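You operate a simulated robot arm through the tools that you are given. There is no shell and no other tool. Be economical: measure what you need, move in short steps, check, and stop when the job is done.

You run a simulated robot arm. Do the job below in one go: nothing can be reset, and whatever is moved stays where it is left.

## Task
Move the crate's divider to the slot with the order card's plate code, and load that cover plate.
Fine: the crate is on the pull-out shelf; push the shelf home again. Where these are worked on the way, their far stop is far enough and under half their travel is too little: pull-out shelf.

The check looks at the end state, three seconds after you hand in, the way a careful person would. Anything else that was tipped, shoved, dropped, spilled or broken makes it a failure. A push-on lid holds only when it is set on centred and level and pressed home; a screw cap is set on level and turned clockwise until tight.

## Robot
A 6-joint arm with a fingered hand, hanging from a carriage that runs on a rail from [0.6, 0.2] to [-238.7, -65.1] (x, y) and turns from -337 to 351 degrees about z. Base frame: it is fixed where the carriage stands at the start and does not move with it; the origin is on the floor, on the carriage's upright axis, x ahead of it, y to its left, z up. Units: cm, degrees, N and s.
With the tool pointing down near the work surface it reaches from about 10 to 42 cm from the robot's upright axis, wherever it stands. Its first joint turns from -166.0 to 166.0 degrees. Places, roughly: cover plate [75, 100, 75]; inside of the blue crate [80, -20, 60]; order card [70, 80, 80]; pull-out shelf [80, -20, 60]. Payload 4 kg.
The TCP is the grasp point between the finger pads, 2.9 cm short of the fingertips. In the tool frame z runs along the fingers and y along their closing line. Largest opening 10 cm; the body of the gripper starts 3.4 cm behind the TCP. The gripper is a hand of 5 fingers: y runs from the thumb to the fingers, the wrist lies at [-1.5, -11.4, -18.9] in the tool frame, and closing takes about 1.5 s.
Orientation is that of the tool frame in the base frame, as [roll, pitch, yaw] about the fixed x, y, z axes, in that order (R = Rz(yaw) Ry(pitch) Rx(roll)). With the fingers straight down and the wrist toward the robot, the tool's x, y and z point along [0, 1, 0], [1, 0, 0] and [0, 0, -1] of the base frame.

## Interface
- The arm moves only by the tool send_rows. Its argument "rows" is a list of rows, each a list of 3 entries, a list of its own where there are three numbers: the shift along the tool's x, y, z in mm, then the turn, a rotation vector about the tool's x, y, z in degrees, then the opening, from 0 (shut) to 1 (fully open). In form: [[[tx, ty, tz], [ax, ay, az], gripper], ...]. A call has 1 to 20 rows; each row is the pose to reach, as a shift and turn from the pose commanded when the call began, along the tool's axes at that moment. Rows are played at 5 a second. More than 5 cm and 8.6 degrees between two rows, or a gripper value outside its range, and nothing of the call is played. A pose out of reach is approached as far as the arm can. The call stops where the force on the tool passes 70 N (or 10 N more than at its start, if that is more) or the arm is blocked; 0.2 s more then pass. Each finger travels about 10.8 cm/s and halts on what it meets, pressing with about 24 N; the grip force reading is that of the motor and also rises with nothing between the fingers. The clock runs only during rows and for 0.2 s after the last one: add rows that repeat a pose to give the fingers time. It gives the time, the measured TCP pose, the force on the tool (base axes), the opening and the grip force at its end, in the units of the frame above (readings bear some noise), with the torque about the TCP (base axes, N m) and any sound that the robot's microphone picked up, and new pictures: "show" is both (left out), scene, wrist or none.
- Cameras (640 x 400 px; columns grow to the right, rows downward): "scene" is now at [25.72, -0.39, 173.62]; the picture's right is [-0.08, -1.00, 0.00], its down [-0.93, 0.07, -0.36] and it looks along [0.36, -0.03, -0.93] (base axes); focal length 258 px, centre (320, 200). "wrist" rides on the gripper at [6.6, -8.6, -12.1] in the tool frame; the picture's right is [-0.76, 0.31, -0.58], its down [-0.59, -0.70, 0.40] and it looks along [-0.28, 0.64, 0.71] (tool axes); focal length 247 px, centre (320, 200). There is no depth. A picture from a camera that has moved, and an enlarged one, comes with that camera's place and axes in the base frame and with its lens.
- raise_lower(by): slides the trunk up (or, below 0, down) by that many cm; the arm and the scene camera ride with it, the base frame stays. It gives what a move gives, with no picture.
- steer(legs): drives the robot by 1 to 6 legs, each [ahead, left, turn to the left] in cm, cm and degrees, along the robot's own axes; the way and the turn of a leg run together, so that a leg with both is an arc; at most 150 cm and 180 degrees a leg. The arm and the cameras ride along, it lands a little off, and it stops where it bumps. It keeps to its track: a leg is cut to what the track allows. It gives what a move gives, and a new picture of the scene camera.
- hand_shape(shape): the hand has 5 fingers and takes this shape, open, in about a second: jaw (thumb against the fingers, like two jaws); tri (thumb and two fingers); tip (a fingertip pinch); poke (one finger out to press); point (the index stretched); flat (the hand flat); cup (the hand cupped); fist (a fist). The gripper value then closes the fingers along that shape, each until it touches; the sizes above hold for jaw. It gives what a move gives, with no picture.
- head_to(pan, tilt): turns the head with the scene camera to pan (to the left, within 155 degrees either way) and tilt (down, from -29 to 69), counted from straight ahead of the robot. It gives what a move gives, and a new picture of the scene camera.
- enlarge(camera, box): a new picture of the part [left, top, right, bottom] of that camera's present view, enlarged. No time passes.
- finish_job(): hands the job in; it is judged then, once.

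Go step by step. Nothing tells you exact positions but the pictures and the camera data: compare them with the known pose of the tool, close in by small moves and look again before you grip or let go. The budget is 120 turns and 260 pictures, counting those below and the enlarged ones. Unless the task says otherwise, let go and move clear before handing in, and close with one line.

The tools are called after ">>>" as a command line: name --argument value ..., lists and objects as JSON in quotes. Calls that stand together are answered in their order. send_rows: Moves the arm, as the interface text tells. Its arguments: {"type":"object","properties":{"rows":{"type":"array","items":{"type":"array"}},"show":{"type":"string","enum":["both","scene","wrist","none"]}},"required":["rows"]} The other tools are called the same way: raise_lower (by) slides the trunk up or down; hand_shape (shape) gives the hand a shape; steer (legs) drives the base; head_to (pan, tilt) turns the head that bears the scene camera; enlarge (camera, box) takes an enlarged picture of a part of a camera's view; finish_job () hands the job in.

At the start:

```text
t: 0.0
position: [40.48, -1.56, 104.67]
tcp_rot: [-180.0, 0.0, 89.8]
wrist_force: [-0.6, 0.1, 0.5]
wrist_torque: [-0.03, -0.02, -0.03]
gripper_width: 9.97
grasp_force: 0.1
shape: jaw
trunk travel left (down, up): [-47.4, 12.6]
robot x, y, heading: [-0.18, 0.13, 0.2]
head pan, tilt: [-4.4, 68.8]
```

scene: 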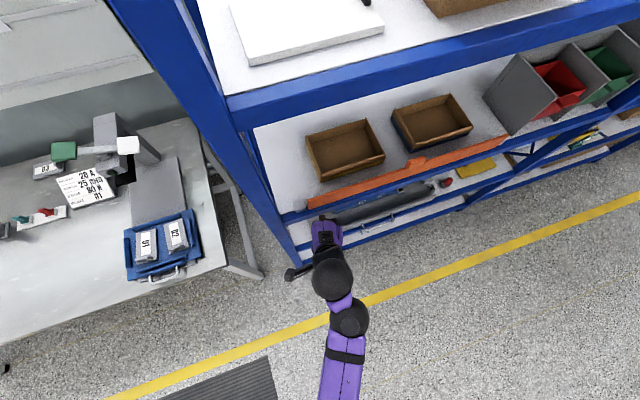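
wrist: 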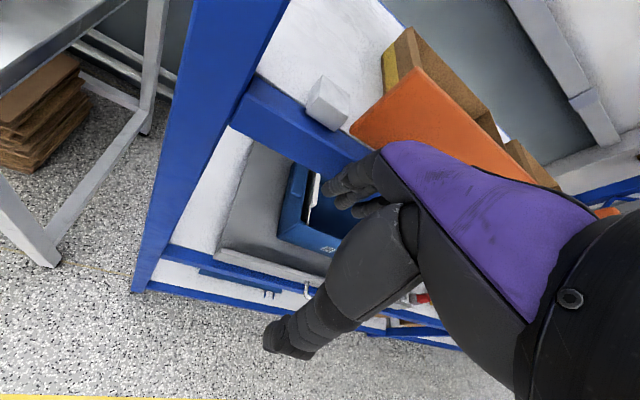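

I see a table at left with cards and plates, and a shelf rack ahead with the pull-out shelf and a blue crate under it. First I read the order card and look at both sites.

>>> enlarge --camera "scene" --box '[0, 100, 220, 290]'

>>> enlarge --camera "wrist" --box '[180, 60, 460, 330]'

>>> enlarge --camera "scene" --box '[280, 100, 520, 280]'

```text
2.11 times, centred on (110, 195) of scene
camera zoom: at [25.72, -0.39, 173.62], right [-0.08, -1.0, 0.0], down [-0.93, 0.07, -0.36], along [0.36, -0.03, -0.93], focal length 542 px, centre (762, 210)
```

zoom: 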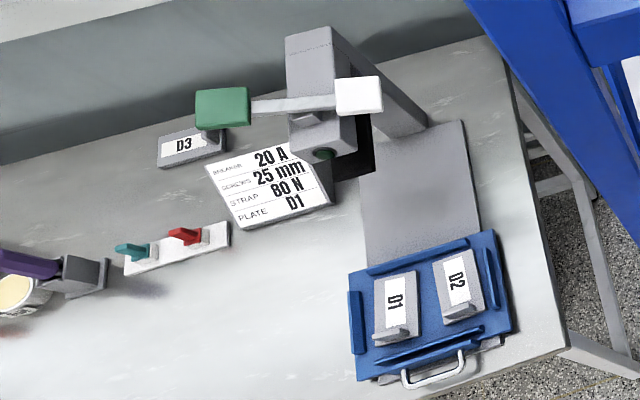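

```text
1.48 times, centred on (320, 195) of wrist
camera zoom: at [31.94, 5.15, 116.8], right [0.31, -0.76, 0.58], down [-0.7, -0.59, -0.4], along [0.64, -0.28, -0.71], focal length 366 px, centre (320, 207)
```

zoom: 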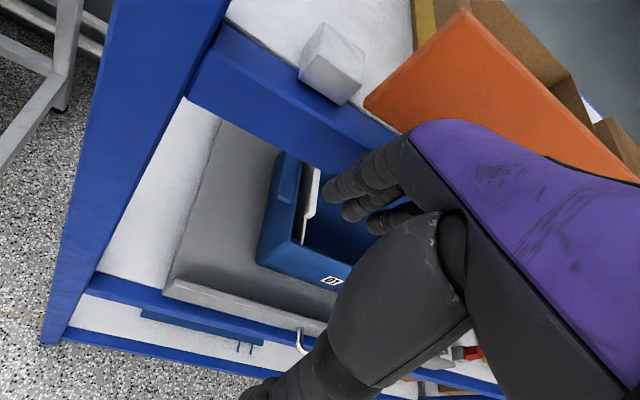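

```text
2.22 times, centred on (400, 190) of scene
camera zoom: at [25.72, -0.39, 173.62], right [-0.08, -1.0, 0.0], down [-0.93, 0.07, -0.36], along [0.36, -0.03, -0.93], focal length 572 px, centre (142, 222)
```

zoom: 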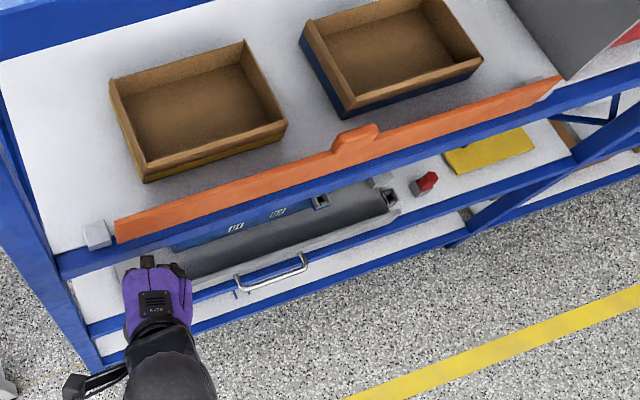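

The order is plate D1, and there is a D1 plate in a blue tray on the left table. I look around with the head to see the table and the rail.

>>> head_to --pan 50 --tilt 55

>>> head_to --pan -40 --tilt 50

>>> steer --legs '[[5, 0, 0]]'

```text
t: 1.2
position: [40.52, -1.52, 104.8]
tcp_rot: [-180.0, 0.0, 90.0]
wrist_force: [0.2, 0.5, 0.0]
wrist_torque: [0.0, 0.02, 0.0]
gripper_width: 9.99
grasp_force: 0.0
shape: jaw
trunk travel left (down, up): [-47.4, 12.6]
robot x, y, heading: [-0.09, -0.02, -0.1]
head pan, tilt: [50.0, 55.0]
camera scene: at [24.79, 5.55, 175.16], right [0.77, -0.64, 0.0], down [-0.53, -0.63, -0.57], along [0.37, 0.44, -0.82], focal length 258 px, centre (320, 200)
```

scene: 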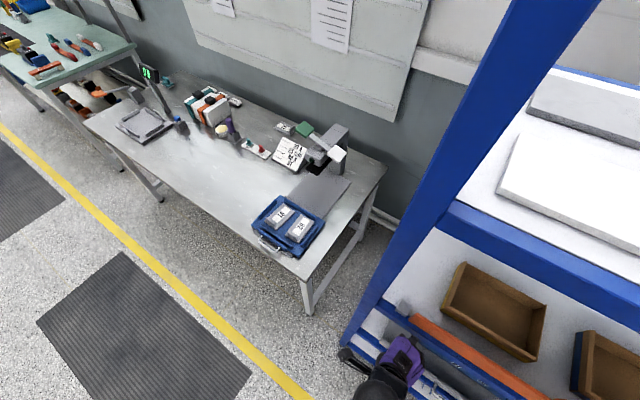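

```text
t: 2.9
position: [40.4, -1.56, 104.66]
tcp_rot: [180.0, 0.0, 90.0]
wrist_force: [0.4, -1.1, 0.5]
wrist_torque: [-0.03, -0.01, 0.0]
gripper_width: 9.97
grasp_force: 0.0
shape: jaw
trunk travel left (down, up): [-47.4, 12.6]
robot x, y, heading: [0.07, -0.06, 0.2]
head pan, tilt: [-40.0, 50.0]
camera scene: at [26.05, -4.91, 175.81], right [-0.64, -0.77, 0.0], down [-0.59, 0.49, -0.64], along [0.49, -0.41, -0.77], focal length 258 px, centre (320, 200)
```

scene: 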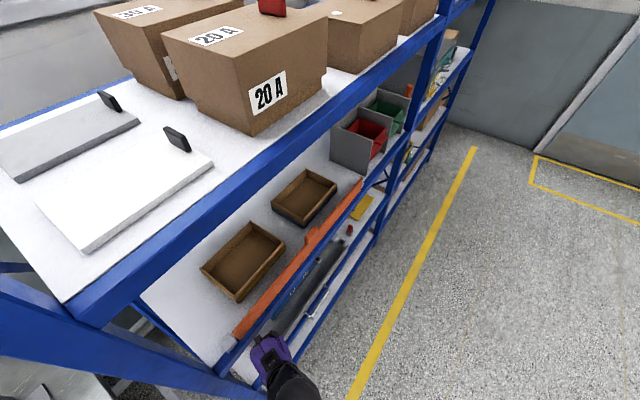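

```text
t: 3.8
position: [40.71, -1.58, 104.6]
tcp_rot: [-180.0, 0.0, 90.1]
wrist_force: [-0.2, 0.2, 0.5]
wrist_torque: [0.0, 0.02, -0.01]
gripper_width: 9.97
grasp_force: 0.1
shape: jaw
trunk travel left (down, up): [-47.4, 12.6]
robot x, y, heading: [0.27, 0.04, -0.1]
head pan, tilt: [-40.0, 50.0]
cut short: leg 1
camera scene: at [26.31, -4.86, 175.81], right [-0.64, -0.77, 0.0], down [-0.59, 0.49, -0.64], along [0.49, -0.41, -0.77], focal length 258 px, centre (320, 200)
```

scene: 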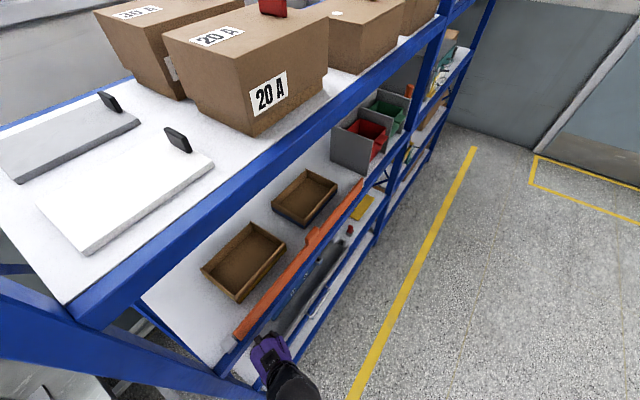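

The forward end of the rail is here. I retract slightly by backing up 10 cm and testing lateral motion, to learn what the track allows.

>>> steer --legs '[[-10, 0, 0], [0, 10, 0]]'

>>> head_to --pan 0 --tilt 69

```text
t: 5.7
position: [33.8, -3.27, 104.63]
tcp_rot: [-179.9, 0.0, 90.0]
wrist_force: [-0.5, 0.5, 0.2]
wrist_torque: [0.01, 0.0, 0.0]
gripper_width: 9.97
grasp_force: 0.1
shape: jaw
trunk travel left (down, up): [-47.4, 12.6]
robot x, y, heading: [-6.57, -1.47, 0.1]
head pan, tilt: [-40.0, 50.0]
cut short: leg 2
camera scene: at [19.43, -6.72, 175.81], right [-0.64, -0.77, 0.0], down [-0.59, 0.49, -0.64], along [0.49, -0.41, -0.77], focal length 258 px, centre (320, 200)
```

scene: 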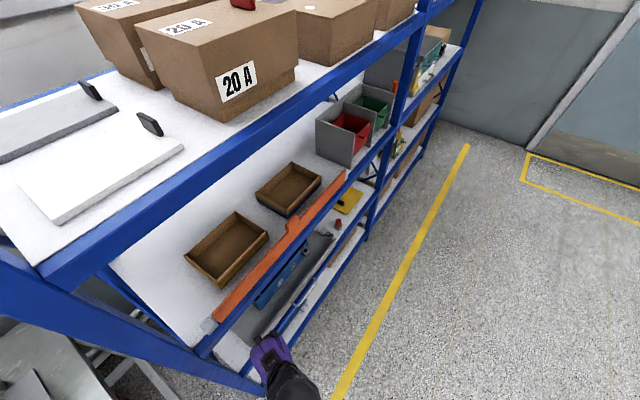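

```text
t: 6.8
position: [33.72, -3.41, 104.76]
tcp_rot: [-179.9, 0.0, 90.0]
wrist_force: [-0.7, -0.9, -0.1]
wrist_torque: [0.0, 0.01, 0.02]
gripper_width: 10.0
grasp_force: 0.1
shape: jaw
trunk travel left (down, up): [-47.4, 12.6]
robot x, y, heading: [-6.76, -1.82, 0.1]
head pan, tilt: [0.0, 68.8]
camera scene: at [19.13, -1.78, 173.62], right [0.0, -1.0, 0.0], down [-0.93, 0.0, -0.36], along [0.36, 0.0, -0.93], focal length 258 px, centre (320, 200)
```

scene: 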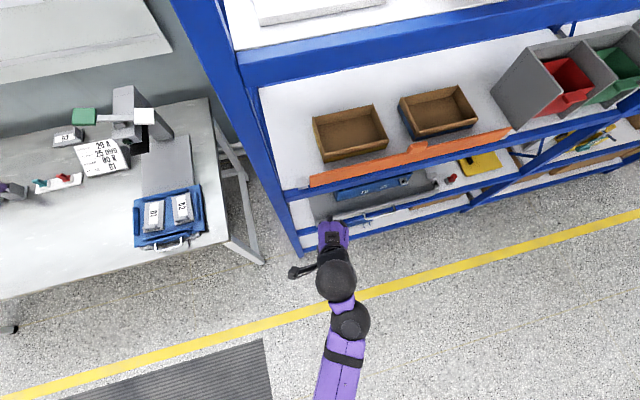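

The carriage only moves along its rail. I turn to face along the free aisle and test how far the arm really reaches with a tilted tool.

>>> steer --legs '[[0, 0, -80]]'

>>> send_rows --rows '[[[0, 40, 0], [0, 0, 0], 1], [[0, 80, 0], [0, 0, 0], 1], [[0, 120, 0], [0, 0, 0], 1], [[0, 160, 0], [0, 0, 0], 1], [[0, 200, 0], [0, 0, 0], 1], [[0, 200, 0], [0, 0, 0], 1], [[0, 200, 0], [0, 0, 0], 1]]' --show "none"

```text
t: 10.6
position: [-1.13, -41.9, 104.72]
tcp_rot: [-180.0, 0.0, 10.0]
wrist_force: [-0.5, 0.0, 0.1]
wrist_torque: [-0.03, -0.01, -0.05]
gripper_width: 9.99
grasp_force: 0.0
shape: jaw
trunk travel left (down, up): [-47.4, 12.6]
robot x, y, heading: [-6.83, -1.6, -80.0]
head pan, tilt: [0.0, 68.8]
camera scene: at [-2.0, -26.97, 173.62], right [-0.98, -0.17, 0.0], down [-0.16, 0.92, -0.36], along [0.06, -0.36, -0.93], focal length 258 px, centre (320, 200)
```

scene: 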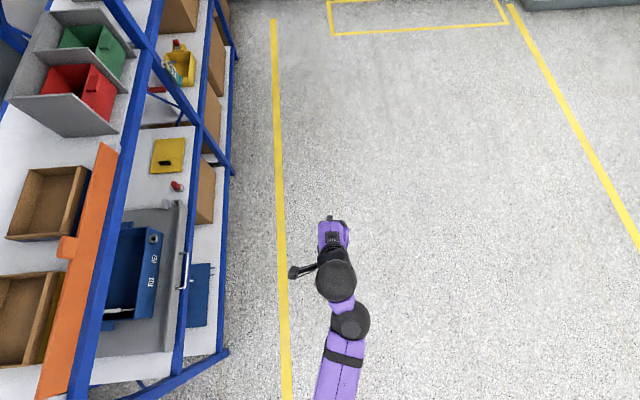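

```text
t: 12.2
position: [2.63, -61.52, 104.67]
tcp_rot: [-180.0, 0.1, 10.0]
wrist_force: [0.5, 0.1, 0.1]
wrist_torque: [0.02, 0.02, 0.0]
gripper_width: 10.0
grasp_force: 0.0
shape: jaw
trunk travel left (down, up): [-47.4, 12.6]
robot x, y, heading: [-6.76, -1.91, -80.0]
head pan, tilt: [0.0, 68.8]
```

It reaches 60 cm at this height without trouble. I continue to find the limit.

>>> send_rows --rows '[[[0, 40, 0], [0, 0, 0], 1], [[0, 80, 0], [0, 0, 0], 1], [[0, 120, 0], [0, 0, 0], 1], [[0, 160, 0], [0, 0, 0], 1], [[0, 200, 0], [0, 0, 0], 1], [[0, 200, 0], [0, 0, 0], 1], [[0, 200, 0], [0, 0, 0], 1]]' --show "scene"

>>> enlarge --camera "scene" --box '[80, 120, 260, 380]'

```text
t: 13.8
position: [5.33, -76.86, 105.85]
tcp_rot: [-180.0, 0.0, 10.0]
wrist_force: [0.0, 0.2, 0.0]
wrist_torque: [0.01, 0.03, -0.02]
gripper_width: 9.99
grasp_force: 0.0
shape: jaw
out of reach, approached as far as the arm can: row 4, 5, 6, 7
trunk travel left (down, up): [-47.4, 12.6]
robot x, y, heading: [-6.38, -1.35, -80.3]
head pan, tilt: [0.0, 68.8]
camera scene: at [-2.0, -26.97, 173.62], right [-0.98, -0.17, 0.0], down [-0.16, 0.92, -0.36], along [0.06, -0.36, -0.93], focal length 258 px, centre (320, 200)
```

scene: 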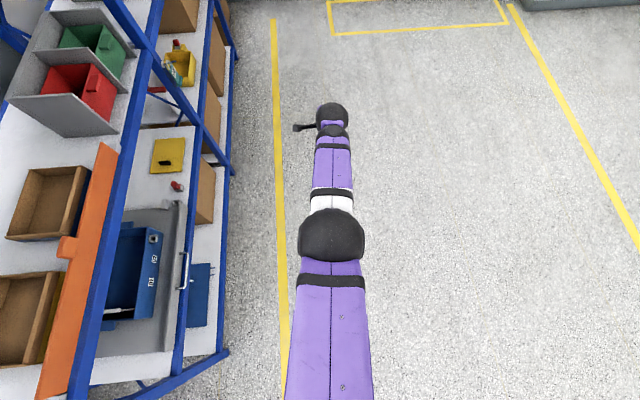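

```text
1.54 times, centred on (170, 250) of scene
camera zoom: at [-2.0, -26.97, 173.62], right [-0.98, -0.17, 0.0], down [-0.16, 0.92, -0.36], along [0.06, -0.36, -0.93], focal length 396 px, centre (551, 123)
```

zoom: 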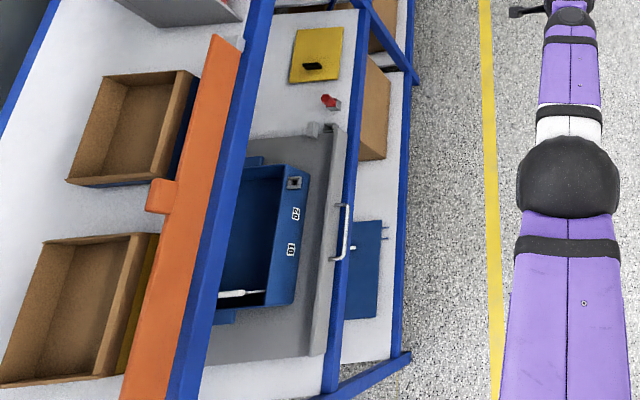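

Max reach with the tool down is about 77 cm. Now I retract, return to the rail end facing the shelf, and lower the trunk for a better view of the crate.

>>> send_rows --rows '[[[0, -50, 0], [0, 0, 0], 1], [[0, -100, 0], [0, 0, 0], 1], [[0, -150, 0], [0, 0, 0], 1], [[0, -200, 0], [0, 0, 0], 1], [[0, -250, 0], [0, 0, 0], 1], [[0, -300, 0], [0, 0, 0], 1], [[0, -350, 0], [0, 0, 0], 1], [[0, -400, 0], [0, 0, 0], 1], [[0, -450, 0], [0, 0, 0], 1], [[0, -450, 0], [0, 0, 0], 1]]' --show "none"

>>> raise_lower --by -32

>>> steer --legs '[[0, 0, 55]]'

>>> head_to --pan 0 --tilt 50

```text
t: 16.0
position: [-2.6, -32.6, 106.0]
tcp_rot: [-179.9, 0.0, 10.0]
wrist_force: [-0.4, -0.2, 0.6]
wrist_torque: [0.03, 0.03, 0.0]
gripper_width: 9.98
grasp_force: 0.0
shape: jaw
trunk travel left (down, up): [-47.4, 12.6]
robot x, y, heading: [-7.01, -1.5, -79.9]
head pan, tilt: [0.0, 68.8]
```

```text
t: 19.2
position: [-2.55, -32.6, 74.01]
tcp_rot: [-180.0, 0.0, 9.9]
wrist_force: [0.4, -0.6, -0.4]
wrist_torque: [-0.01, -0.02, -0.01]
gripper_width: 10.0
grasp_force: 0.0
shape: jaw
trunk travel left (down, up): [-15.4, 44.6]
robot x, y, heading: [-6.72, -1.78, -79.9]
head pan, tilt: [0.0, 68.8]
```

```text
t: 22.0
position: [20.88, -16.02, 73.97]
tcp_rot: [179.9, 0.0, 65.0]
wrist_force: [-0.7, -0.3, 0.1]
wrist_torque: [0.03, -0.04, 0.01]
gripper_width: 10.01
grasp_force: 0.0
shape: jaw
trunk travel left (down, up): [-15.4, 44.6]
robot x, y, heading: [-6.68, -1.97, -24.8]
head pan, tilt: [0.0, 68.8]
camera scene: at [16.76, -12.52, 141.62], right [-0.42, -0.91, 0.0], down [-0.85, 0.39, -0.36], along [0.33, -0.15, -0.93], focal length 258 px, centre (320, 200)
```

scene: 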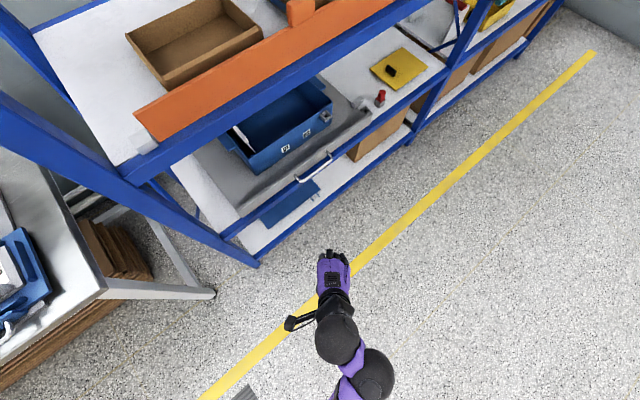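

```text
t: 22.8
position: [21.05, -16.03, 74.05]
tcp_rot: [180.0, 0.0, 65.2]
wrist_force: [0.5, 0.0, 0.1]
wrist_torque: [-0.03, -0.01, 0.02]
gripper_width: 9.99
grasp_force: 0.1
shape: jaw
trunk travel left (down, up): [-15.4, 44.6]
robot x, y, heading: [-6.77, -1.92, -24.9]
head pan, tilt: [0.0, 50.0]
camera scene: at [18.67, -13.4, 143.81], right [-0.42, -0.91, 0.0], down [-0.7, 0.32, -0.64], along [0.58, -0.27, -0.77], focal length 258 px, centre (320, 200)
```

scene: 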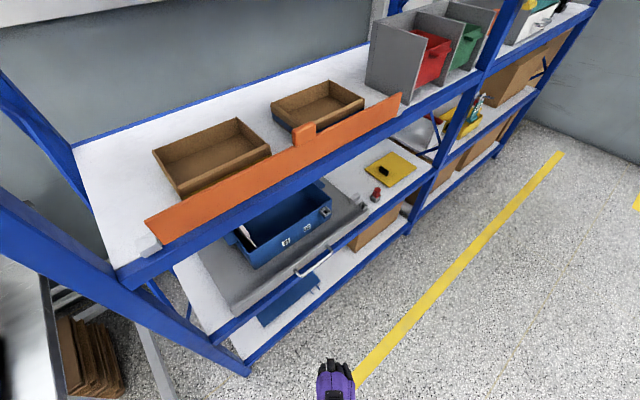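

>>> enlarge --camera "scene" --box '[190, 170, 410, 320]'

```text
2.67 times, centred on (300, 245) of scene
camera zoom: at [18.67, -13.4, 143.81], right [-0.42, -0.91, 0.0], down [-0.7, 0.32, -0.64], along [0.58, -0.27, -0.77], focal length 687 px, centre (373, 80)
```

zoom: 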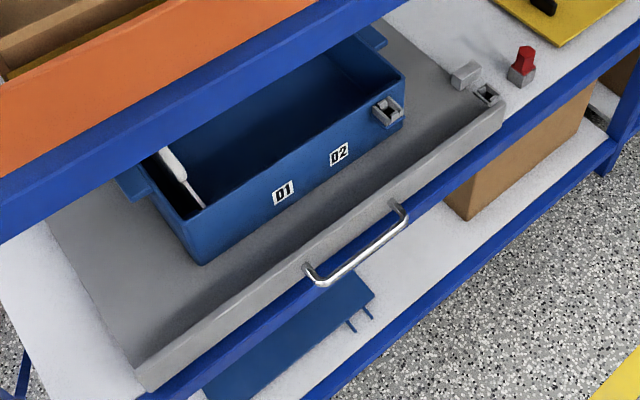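

The crate has D1 and D2 slots with its divider lying at the left end. The handle bar is centred near (56, -29.5, 60), running along (0.27, -0.96). I drive to the rail end, turn the tool square to the shelf front, and pre-narrow the hand.

>>> steer --legs '[[6, 5, 0]]'

>>> send_rows --rows '[[[0, 0, 0], [0, 0, -8], 1], [[0, 0, 0], [0, 0, -16], 1], [[0, 0, 0], [0, 0, -24], 0.7], [[0, 0, 0], [0, 0, -32], 0.5], [[0, 0, 0], [0, 0, -40], 0.35], [[0, 0, 0], [0, 0, -40], 0.35]]' --show "both"

```text
t: 23.9
position: [27.87, -14.31, 74.08]
tcp_rot: [180.0, 0.0, 65.3]
wrist_force: [0.4, 0.7, -0.1]
wrist_torque: [0.0, -0.01, 0.03]
gripper_width: 9.99
grasp_force: 0.1
shape: jaw
trunk travel left (down, up): [-15.4, 44.6]
robot x, y, heading: [0.5, 0.6, -24.7]
head pan, tilt: [0.0, 50.0]
camera scene: at [25.58, -11.5, 143.81], right [-0.42, -0.91, 0.0], down [-0.7, 0.32, -0.64], along [0.58, -0.27, -0.77], focal length 258 px, centre (320, 200)
```

scene: 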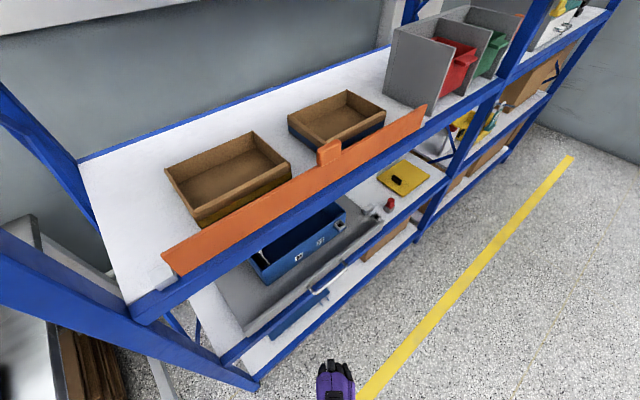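

```text
t: 25.3
position: [32.3, -10.0, 65.86]
tcp_rot: [-180.0, 0.2, 105.2]
wrist_force: [1.1, -0.2, -0.4]
wrist_torque: [0.02, 0.0, 0.01]
gripper_width: 3.55
grasp_force: 0.0
shape: jaw
out of reach, approached as far as the arm can: row 1, 2, 3, 4, 5, 6
trunk travel left (down, up): [-15.4, 44.6]
robot x, y, heading: [0.43, -0.25, -24.6]
head pan, tilt: [0.0, 50.0]
camera scene: at [25.56, -11.5, 143.81], right [-0.42, -0.91, 0.0], down [-0.7, 0.32, -0.64], along [0.58, -0.27, -0.77], focal length 258 px, centre (320, 200)
camera wrist: at [22.37, -5.87, 77.92], right [0.49, -0.65, 0.58], down [-0.52, -0.75, -0.4], along [0.69, -0.11, -0.71], focal length 247 px, centre (320, 200)
```

scene: 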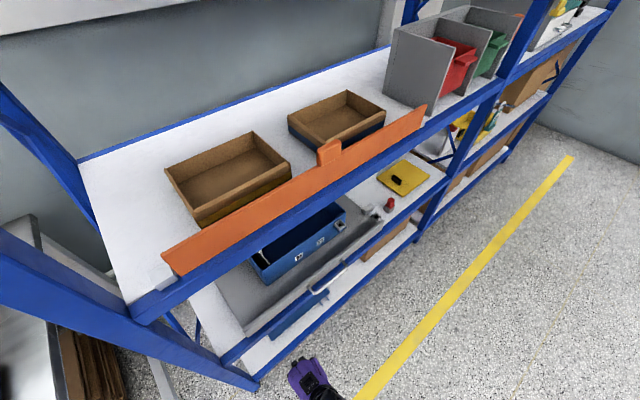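
wrist: 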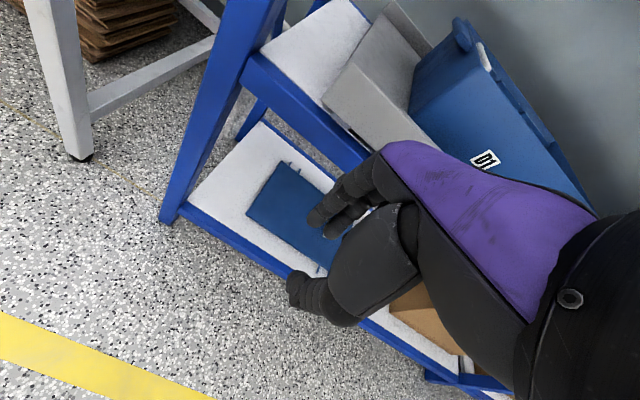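

The tool is square to the shelf but near the body it was pushed out a little. I move to a spot in front of and slightly above the handle and look.

>>> send_rows --rows '[[[-40, 0, -20], [0, 0, 0], 0.35], [[-80, 0, -40], [0, 0, 0], 0.35], [[-120, 0, -60], [0, 0, 0], 0.35], [[-160, 20, -70], [0, 0, 0], 0.35], [[-200, 40, -70], [0, 0, 0], 0.35], [[-230, 70, -70], [0, 0, 0], 0.35], [[-250, 100, -70], [0, 0, 0], 0.35], [[-250, 100, -70], [0, 0, 0], 0.35]]' --show "both"

```text
t: 27.1
position: [48.33, -31.78, 72.96]
tcp_rot: [-180.0, 0.0, 105.2]
wrist_force: [0.7, 0.4, 0.5]
wrist_torque: [0.01, 0.0, 0.01]
gripper_width: 3.51
grasp_force: 0.1
shape: jaw
out of reach, approached as far as the arm can: row 1, 2, 3, 4, 5, 6
trunk travel left (down, up): [-15.4, 44.6]
robot x, y, heading: [0.51, 0.06, -24.8]
head pan, tilt: [0.0, 50.0]
camera scene: at [25.56, -11.51, 143.81], right [-0.42, -0.91, 0.0], down [-0.7, 0.32, -0.64], along [0.58, -0.27, -0.77], focal length 258 px, centre (320, 200)
camera wrist: at [38.47, -27.59, 84.98], right [0.5, -0.65, 0.58], down [-0.52, -0.75, -0.4], along [0.69, -0.11, -0.71], focal length 247 px, centre (320, 200)
```

scene: 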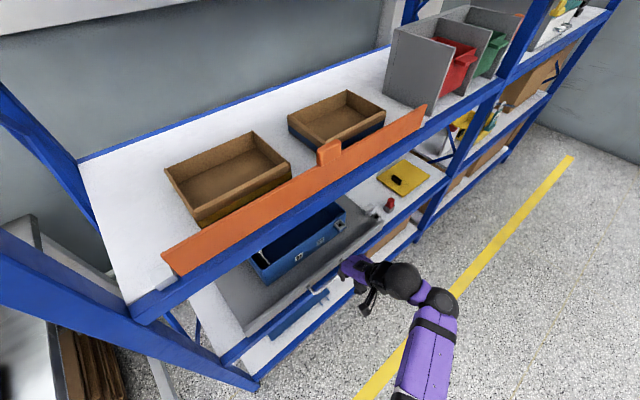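
wrist: 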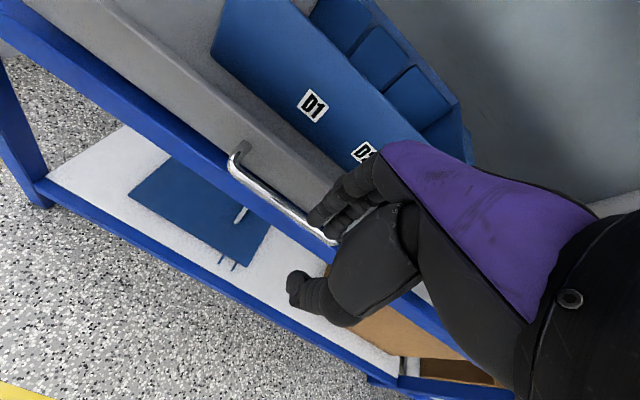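

The handle bar is around (56.3, -29, 62), 8 cm ahead and 10 cm below. I move over it and look before lowering.

>>> send_rows --rows '[[[3, 40, 0], [0, 0, 0], 0.35], [[6, 81, 0], [0, 0, 0], 0.35], [[6, 81, 30], [0, 0, 0], 0.35], [[6, 81, 50], [0, 0, 0], 0.35], [[6, 81, 50], [0, 0, 0], 0.35]]' --show "both"

>>> enlarge --camera "scene" --box '[250, 200, 430, 330]'

>>> enlarge --camera "wrist" --box '[180, 100, 420, 340]'

```text
t: 28.3
position: [56.36, -29.19, 68.07]
tcp_rot: [-180.0, 0.3, 105.1]
wrist_force: [0.3, 3.1, 28.3]
wrist_torque: [-0.27, 0.11, 0.04]
gripper_width: 3.37
grasp_force: 0.0
shape: jaw
trunk travel left (down, up): [-15.4, 44.6]
robot x, y, heading: [0.62, -0.06, -24.8]
head pan, tilt: [0.0, 50.0]
camera scene: at [25.68, -11.57, 143.86], right [-0.42, -0.91, 0.0], down [-0.69, 0.32, -0.64], along [0.58, -0.27, -0.77], focal length 258 px, centre (320, 200)
camera wrist: at [46.41, -24.93, 80.23], right [0.49, -0.65, 0.58], down [-0.53, -0.75, -0.4], along [0.69, -0.11, -0.71], focal length 247 px, centre (320, 200)
```

scene: 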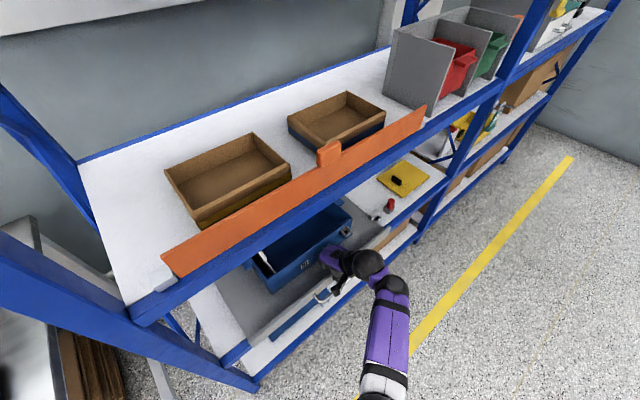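
wrist: 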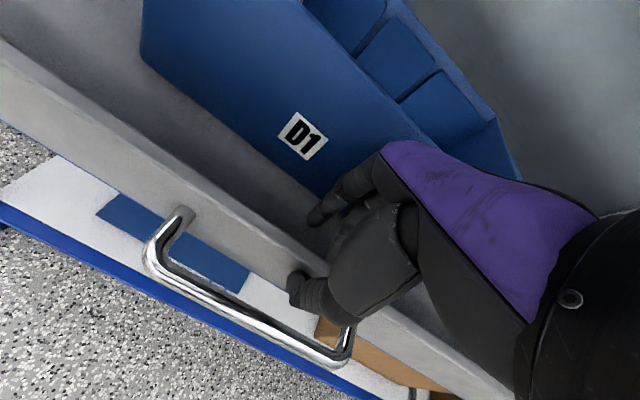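

```text
3.08 times, centred on (340, 265) of scene
camera zoom: at [25.68, -11.57, 143.86], right [-0.42, -0.91, 0.0], down [-0.69, 0.32, -0.64], along [0.58, -0.27, -0.77], focal length 792 px, centre (258, 0)
```

zoom: 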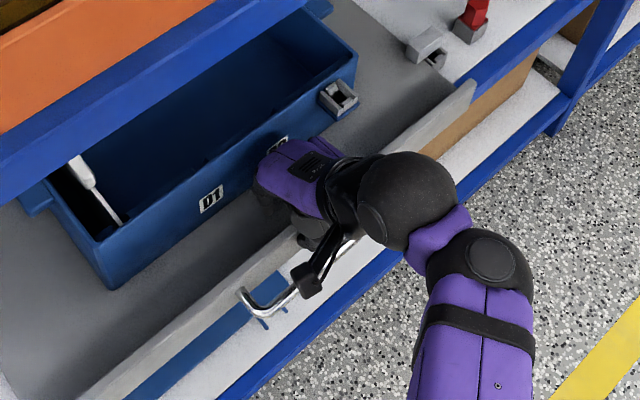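

```text
1.67 times, centred on (300, 220) of wrist
camera zoom: at [46.41, -24.93, 80.23], right [0.49, -0.65, 0.58], down [-0.53, -0.75, -0.4], along [0.69, -0.11, -0.71], focal length 412 px, centre (353, 167)
```

zoom: 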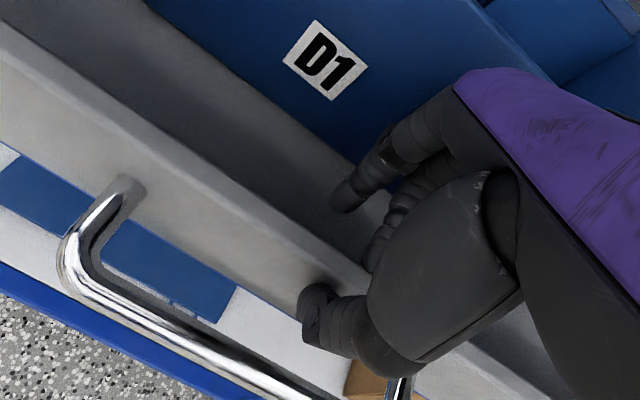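

The fingers straddle the tray's front wall instead: the bar lies nearer to the robot than I took it. I lift off, back off and remeasure.

>>> send_rows --rows '[[[0, 0, -20], [0, 0, 0], 0.35], [[0, 0, -50], [0, 0, 0], 0.35], [[0, -30, -50], [0, 0, 0], 0.35], [[0, -60, -50], [0, 0, 0], 0.35], [[0, -60, -50], [0, 0, 0], 0.35]]' --show "both"

>>> enlarge --camera "scene" --box '[250, 200, 430, 330]'

```text
t: 29.5
position: [50.35, -30.5, 73.06]
tcp_rot: [-179.9, 0.0, 105.2]
wrist_force: [-0.2, -1.6, 0.9]
wrist_torque: [0.01, 0.02, -0.01]
gripper_width: 3.53
grasp_force: 0.1
shape: jaw
trunk travel left (down, up): [-15.4, 44.6]
robot x, y, heading: [0.09, -0.16, -24.6]
head pan, tilt: [0.0, 50.0]
camera scene: at [25.58, -11.5, 143.81], right [-0.42, -0.91, 0.0], down [-0.7, 0.32, -0.64], along [0.58, -0.27, -0.77], focal length 258 px, centre (320, 200)
camera wrist: at [40.41, -26.26, 85.1], right [0.5, -0.65, 0.58], down [-0.52, -0.75, -0.4], along [0.69, -0.11, -0.71], focal length 247 px, centre (320, 200)
```

scene: 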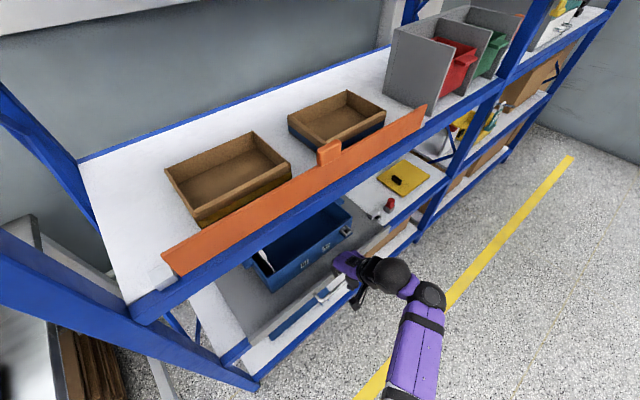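
wrist: 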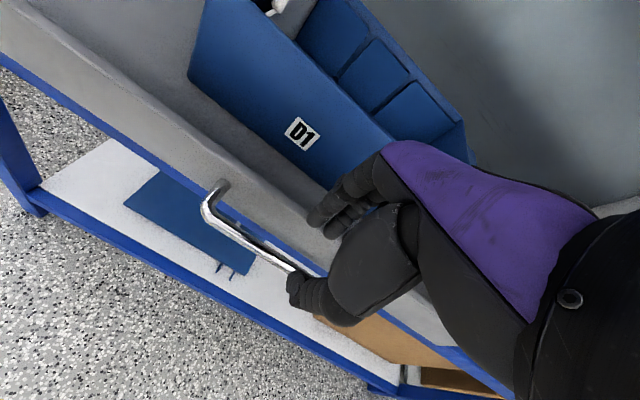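

```text
3.08 times, centred on (340, 265) of scene
camera zoom: at [25.58, -11.5, 143.81], right [-0.42, -0.91, 0.0], down [-0.7, 0.32, -0.64], along [0.58, -0.27, -0.77], focal length 792 px, centre (258, 0)
```

zoom: 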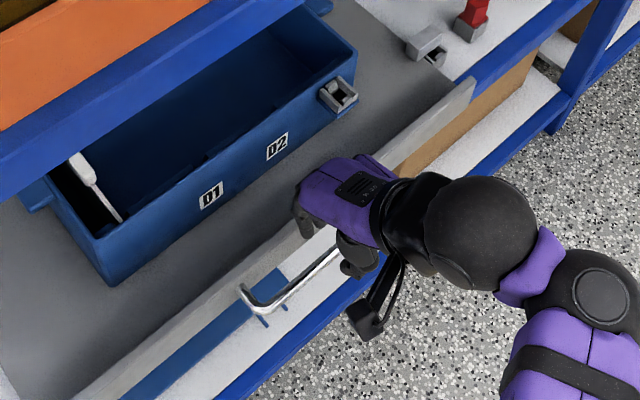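

The tray has come out a couple of cm already, so it slides freely. The bar is now about 2 cm ahead of the hand; I shift over it and lower in steps.

>>> send_rows --rows '[[[5, 17, 0], [0, 0, 0], 0.35], [[5, 17, 30], [0, 0, 0], 0.35], [[5, 17, 55], [0, 0, 0], 0.35], [[5, 17, 55], [0, 0, 0], 0.35]]' --show "both"

>>> enlarge --camera "wrist" --box '[180, 100, 420, 340]'

>>> enlarge --camera "scene" --box '[250, 200, 430, 330]'

```text
t: 30.3
position: [53.1, -29.86, 69.85]
tcp_rot: [178.1, 1.2, 105.8]
wrist_force: [2.5, 4.8, 16.0]
wrist_torque: [0.11, -0.54, 0.11]
gripper_width: 3.71
grasp_force: 0.0
shape: jaw
trunk travel left (down, up): [-15.4, 44.6]
robot x, y, heading: [0.06, 0.09, -24.8]
head pan, tilt: [0.0, 50.0]
stopped in row 3: the force on the tool passed its limit at 86 N (the readings are from after the stop); the commanded pose is now the measured one
camera scene: at [25.58, -11.49, 143.81], right [-0.42, -0.91, 0.0], down [-0.7, 0.32, -0.64], along [0.58, -0.27, -0.77], focal length 258 px, centre (320, 200)
camera wrist: at [42.64, -25.55, 81.54], right [0.48, -0.64, 0.6], down [-0.5, -0.76, -0.41], along [0.72, -0.11, -0.69], focal length 247 px, centre (320, 200)
```

scene: 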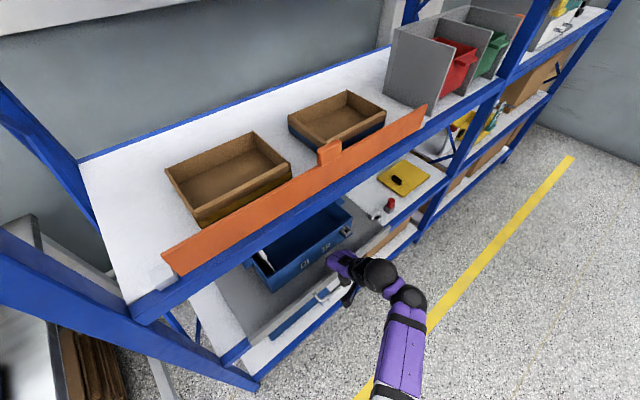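
wrist: 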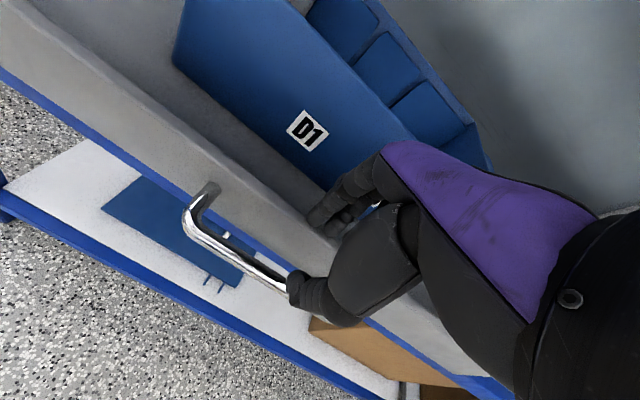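

```text
1.67 times, centred on (300, 220) of wrist
camera zoom: at [42.64, -25.55, 81.54], right [0.48, -0.64, 0.6], down [-0.5, -0.76, -0.41], along [0.72, -0.11, -0.69], focal length 412 px, centre (353, 167)
```

zoom: 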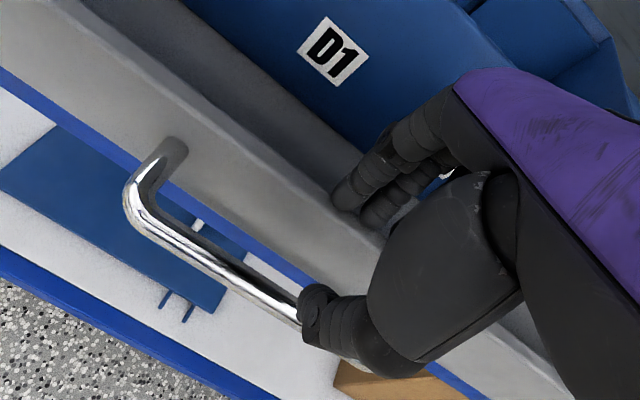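

```text
3.08 times, centred on (340, 265) of scene
camera zoom: at [25.58, -11.49, 143.81], right [-0.42, -0.91, 0.0], down [-0.7, 0.32, -0.64], along [0.58, -0.27, -0.77], focal length 792 px, centre (258, 0)
```

zoom: 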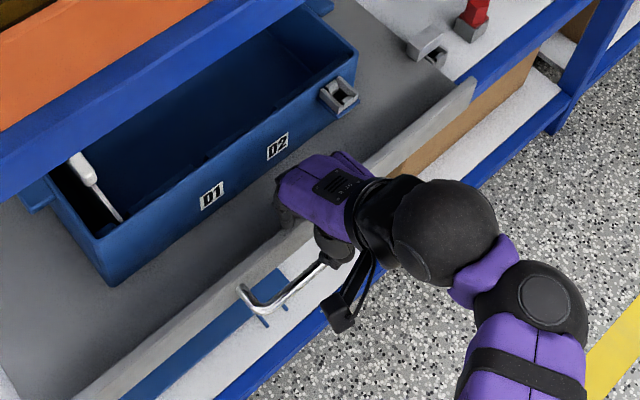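

The thumb sits on the bar and the fingers on the wall's top edge (both about z 67), so the gap between them is about 2.4 cm nearer. I lift, shift back, level, and lower into the gap.

>>> send_rows --rows '[[[0, 0, -25], [1.9, 1.2, 0.6], 0.35], [[0, -24, -25], [1.9, 1.2, 0.6], 0.35], [[0, -24, 0], [1.9, 1.2, 0.6], 0.35], [[0, -24, 20], [1.9, 1.2, 0.6], 0.35], [[0, -24, 32], [1.9, 1.2, 0.6], 0.35]]' --show "both"

>>> enlarge --camera "wrist" --box '[180, 100, 420, 340]'

>>> enlarge --camera "scene" --box '[250, 200, 430, 330]'

```text
t: 31.5
position: [51.12, -30.65, 66.79]
tcp_rot: [-180.0, 0.3, 105.1]
wrist_force: [-2.9, 3.4, 29.3]
wrist_torque: [0.07, -1.36, 0.05]
gripper_width: 3.64
grasp_force: 0.1
shape: jaw
trunk travel left (down, up): [-15.4, 44.6]
robot x, y, heading: [0.25, 0.15, -24.7]
head pan, tilt: [0.0, 50.0]
camera scene: at [25.71, -11.5, 143.93], right [-0.42, -0.91, 0.0], down [-0.69, 0.32, -0.64], along [0.59, -0.27, -0.76], focal length 258 px, centre (320, 200)
camera wrist: at [41.25, -26.37, 78.94], right [0.49, -0.65, 0.58], down [-0.52, -0.75, -0.4], along [0.69, -0.11, -0.71], focal length 247 px, centre (320, 200)
```

scene: 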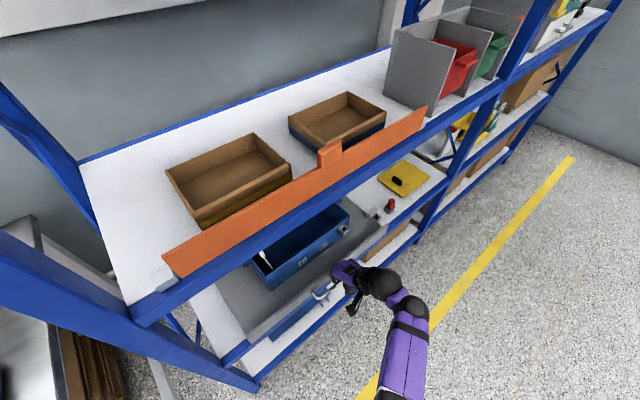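
wrist: 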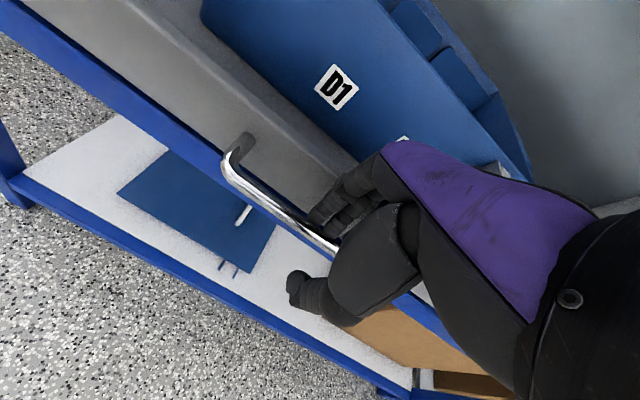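

```text
1.67 times, centred on (300, 220) of wrist
camera zoom: at [41.25, -26.37, 78.94], right [0.49, -0.65, 0.58], down [-0.52, -0.75, -0.4], along [0.69, -0.11, -0.71], focal length 412 px, centre (353, 167)
```

zoom: 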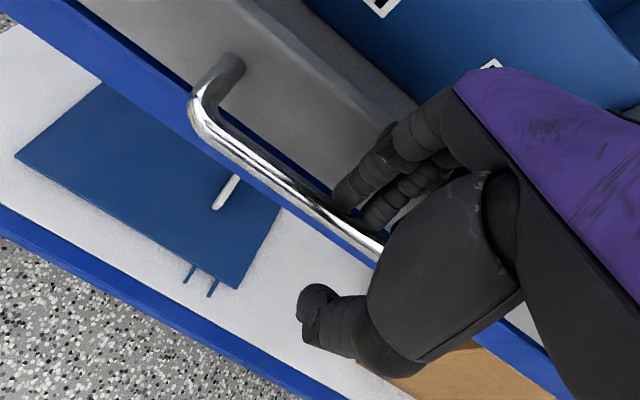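

```text
3.08 times, centred on (340, 265) of scene
camera zoom: at [25.71, -11.5, 143.93], right [-0.42, -0.91, 0.0], down [-0.69, 0.32, -0.64], along [0.59, -0.27, -0.76], focal length 792 px, centre (258, 0)
```

zoom: 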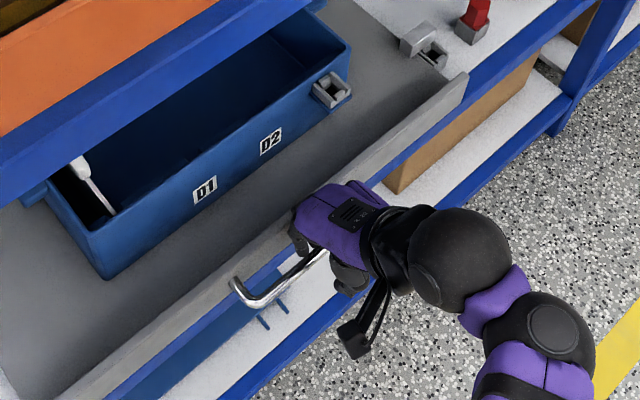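

The fingers are now behind the bar and the thumb is in front of it. I ease up a few mm and close.

>>> send_rows --rows '[[[0, 0, -4], [0, 0, 0], 0.2], [[0, 0, -4], [0, 0, 0], 0.0], [[0, 0, -4], [0, 0, 0], 0.0], [[0, 0, -4], [0, 0, 0], 0.0], [[0, 0, -4], [0, 0, 0], 0.0], [[0, 0, -4], [0, 0, 0], 0.0]]' --show "wrist"

>>> enlarge --camera "wrist" --box '[180, 100, 420, 340]'

```text
t: 32.9
position: [50.97, -30.63, 66.92]
tcp_rot: [-179.6, -0.1, 105.0]
wrist_force: [3.8, -2.2, 12.8]
wrist_torque: [-0.02, -0.77, -0.01]
gripper_width: 0.39
grasp_force: 24.0
shape: jaw
trunk travel left (down, up): [-15.4, 44.6]
robot x, y, heading: [0.23, -0.13, -24.5]
head pan, tilt: [0.0, 50.0]
camera wrist: at [41.06, -26.39, 79.05], right [0.5, -0.65, 0.57], down [-0.53, -0.75, -0.39], along [0.69, -0.11, -0.72], focal length 247 px, centre (320, 200)
```

wrist: 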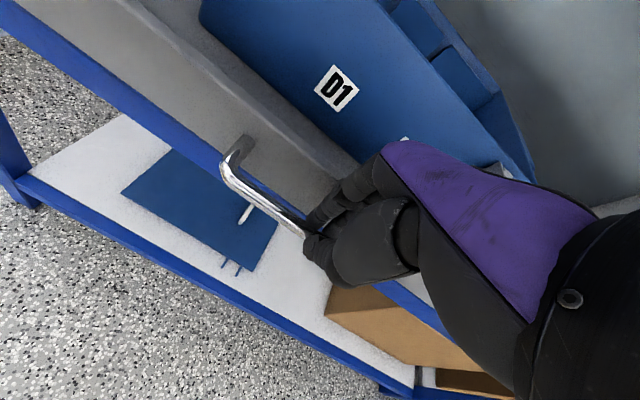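

```text
1.67 times, centred on (300, 220) of wrist
camera zoom: at [41.06, -26.39, 79.05], right [0.5, -0.65, 0.57], down [-0.53, -0.75, -0.39], along [0.69, -0.11, -0.72], focal length 412 px, centre (353, 167)
```

zoom: 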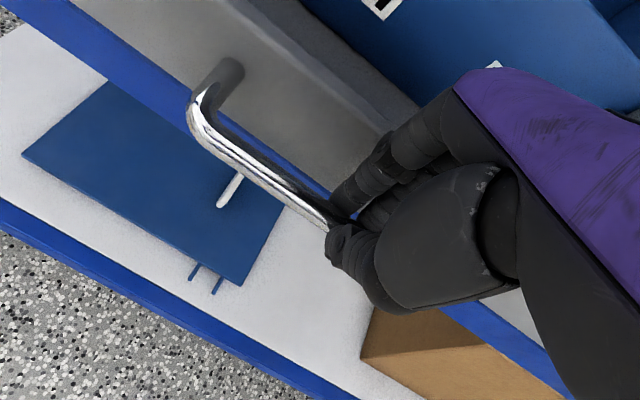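

The bar is held. I pull by driving back along the rail, which runs square to the shelf.

>>> steer --legs '[[-11.5, -9.6, 0]]'

```text
t: 34.2
position: [36.32, -34.62, 66.96]
tcp_rot: [-179.6, 0.0, 104.9]
wrist_force: [-1.3, -1.6, 20.0]
wrist_torque: [0.04, -1.0, 0.04]
gripper_width: 0.46
grasp_force: 24.7
shape: jaw
trunk travel left (down, up): [-15.4, 44.6]
robot x, y, heading: [-14.26, -3.82, -24.5]
head pan, tilt: [0.0, 50.0]
camera scene: at [11.16, -15.52, 143.85], right [-0.42, -0.91, 0.0], down [-0.7, 0.32, -0.64], along [0.58, -0.27, -0.77], focal length 258 px, centre (320, 200)
```

scene: 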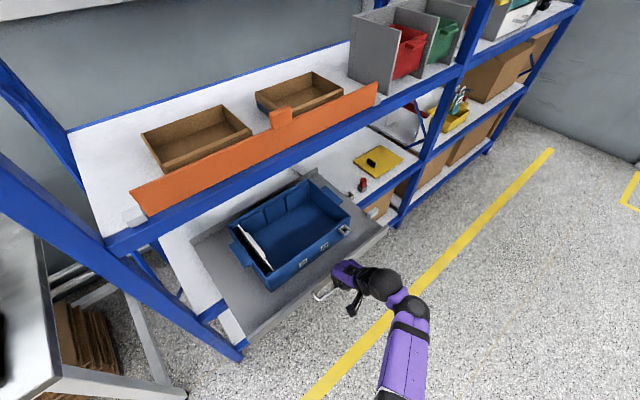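

It slides well: the tray is about 15 cm out and the crate is coming clear. I pull further toward the far stop.

>>> steer --legs '[[-11.5, -9.6, 0]]'

>>> enlarge --camera "scene" --box '[170, 140, 410, 340]'

```text
t: 35.6
position: [23.02, -38.2, 67.3]
tcp_rot: [179.7, 0.0, 105.1]
wrist_force: [32.8, 7.3, 3.9]
wrist_torque: [0.13, -0.97, 0.08]
gripper_width: 1.81
grasp_force: 24.5
shape: jaw
trunk travel left (down, up): [-15.4, 44.6]
robot x, y, heading: [-28.75, -7.53, -25.0]
head pan, tilt: [0.0, 50.0]
camera scene: at [-2.82, -19.29, 143.97], right [-0.42, -0.91, 0.0], down [-0.69, 0.32, -0.65], along [0.59, -0.27, -0.76], focal length 258 px, centre (320, 200)
```

scene: 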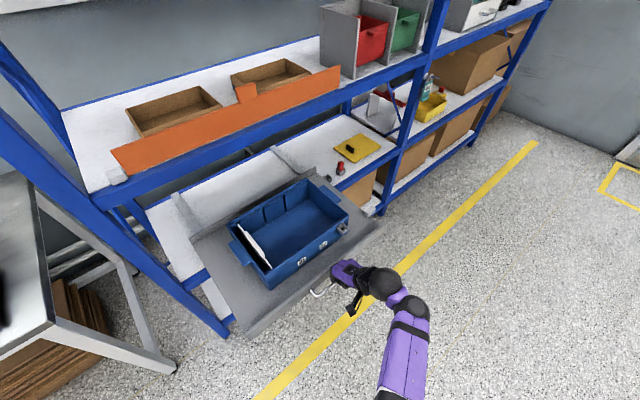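

```text
2.00 times, centred on (290, 240) of scene
camera zoom: at [-2.82, -19.29, 143.97], right [-0.42, -0.91, 0.0], down [-0.69, 0.32, -0.65], along [0.59, -0.27, -0.76], focal length 515 px, centre (380, 120)
```

zoom: 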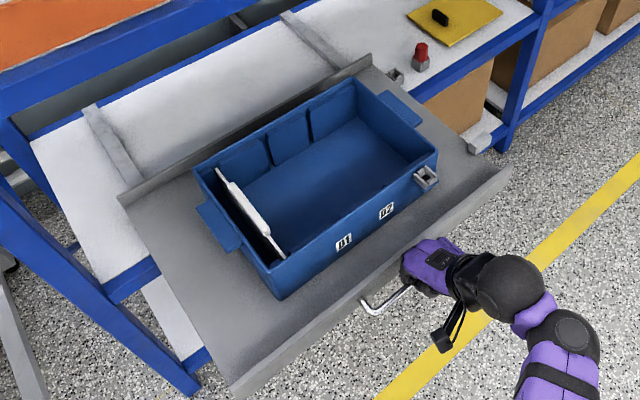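

The shelf is out at its stop and the crate is clear. I release the handle and lift off.

>>> send_rows --rows '[[[0, 5, 0], [0, 0, 0], 0.35], [[0, 5, 0], [0, 0, 0], 0.35], [[0, 5, -30], [0, 0, 0], 0.35], [[0, 5, -70], [0, 0, 0], 0.5], [[0, 0, -110], [0, 0, 0], 0.7], [[0, 0, -150], [0, 0, 0], 0.7]]' --show "both"

>>> enlarge --camera "scene" --box '[200, 160, 400, 320]'

```text
t: 37.0
position: [23.96, -39.48, 80.31]
tcp_rot: [-179.9, 0.0, 105.0]
wrist_force: [-0.4, -0.1, -0.2]
wrist_torque: [0.02, 0.0, 0.01]
gripper_width: 7.01
grasp_force: 0.0
shape: jaw
out of reach, approached as far as the arm can: row 5, 6
trunk travel left (down, up): [-15.4, 44.6]
robot x, y, heading: [-28.73, -8.13, -24.8]
head pan, tilt: [0.0, 50.0]
camera scene: at [-3.29, -19.4, 143.82], right [-0.42, -0.91, 0.0], down [-0.7, 0.32, -0.64], along [0.58, -0.27, -0.77], focal length 258 px, centre (320, 200)
camera wrist: at [14.09, -35.27, 92.47], right [0.49, -0.65, 0.58], down [-0.53, -0.75, -0.4], along [0.69, -0.11, -0.71], focal length 247 px, centre (320, 200)
```

scene: 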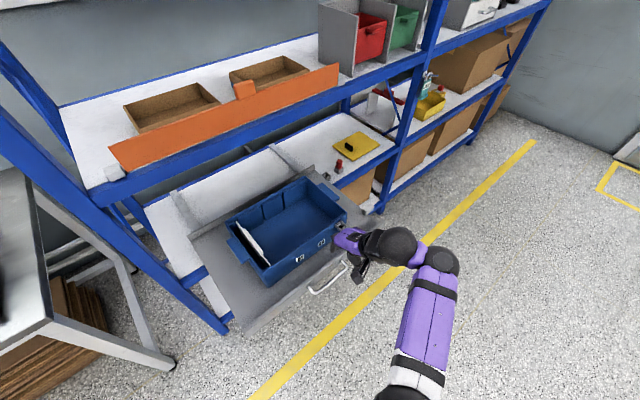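
wrist: 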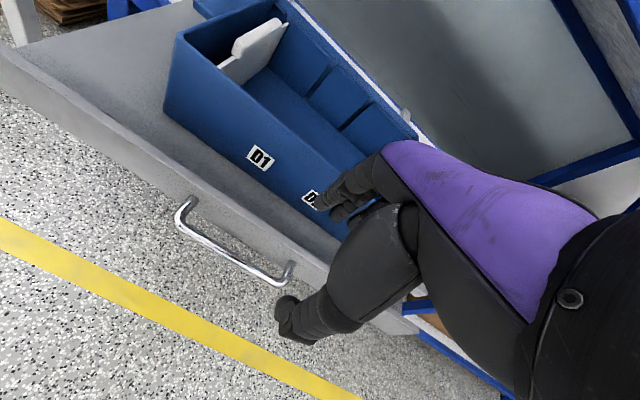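

```text
2.50 times, centred on (300, 240) of scene
camera zoom: at [-3.29, -19.4, 143.82], right [-0.42, -0.91, 0.0], down [-0.7, 0.32, -0.64], along [0.58, -0.27, -0.77], focal length 644 px, centre (370, 100)
```

zoom: 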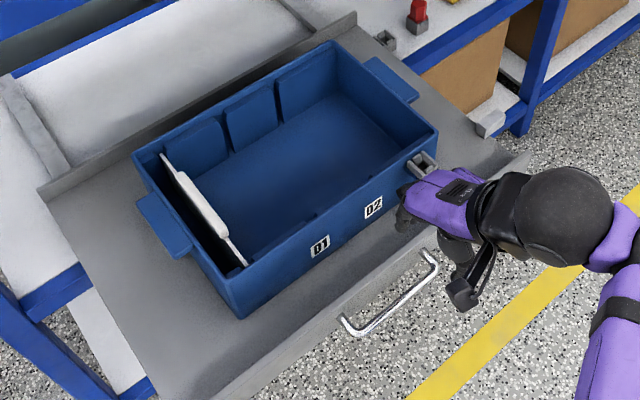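

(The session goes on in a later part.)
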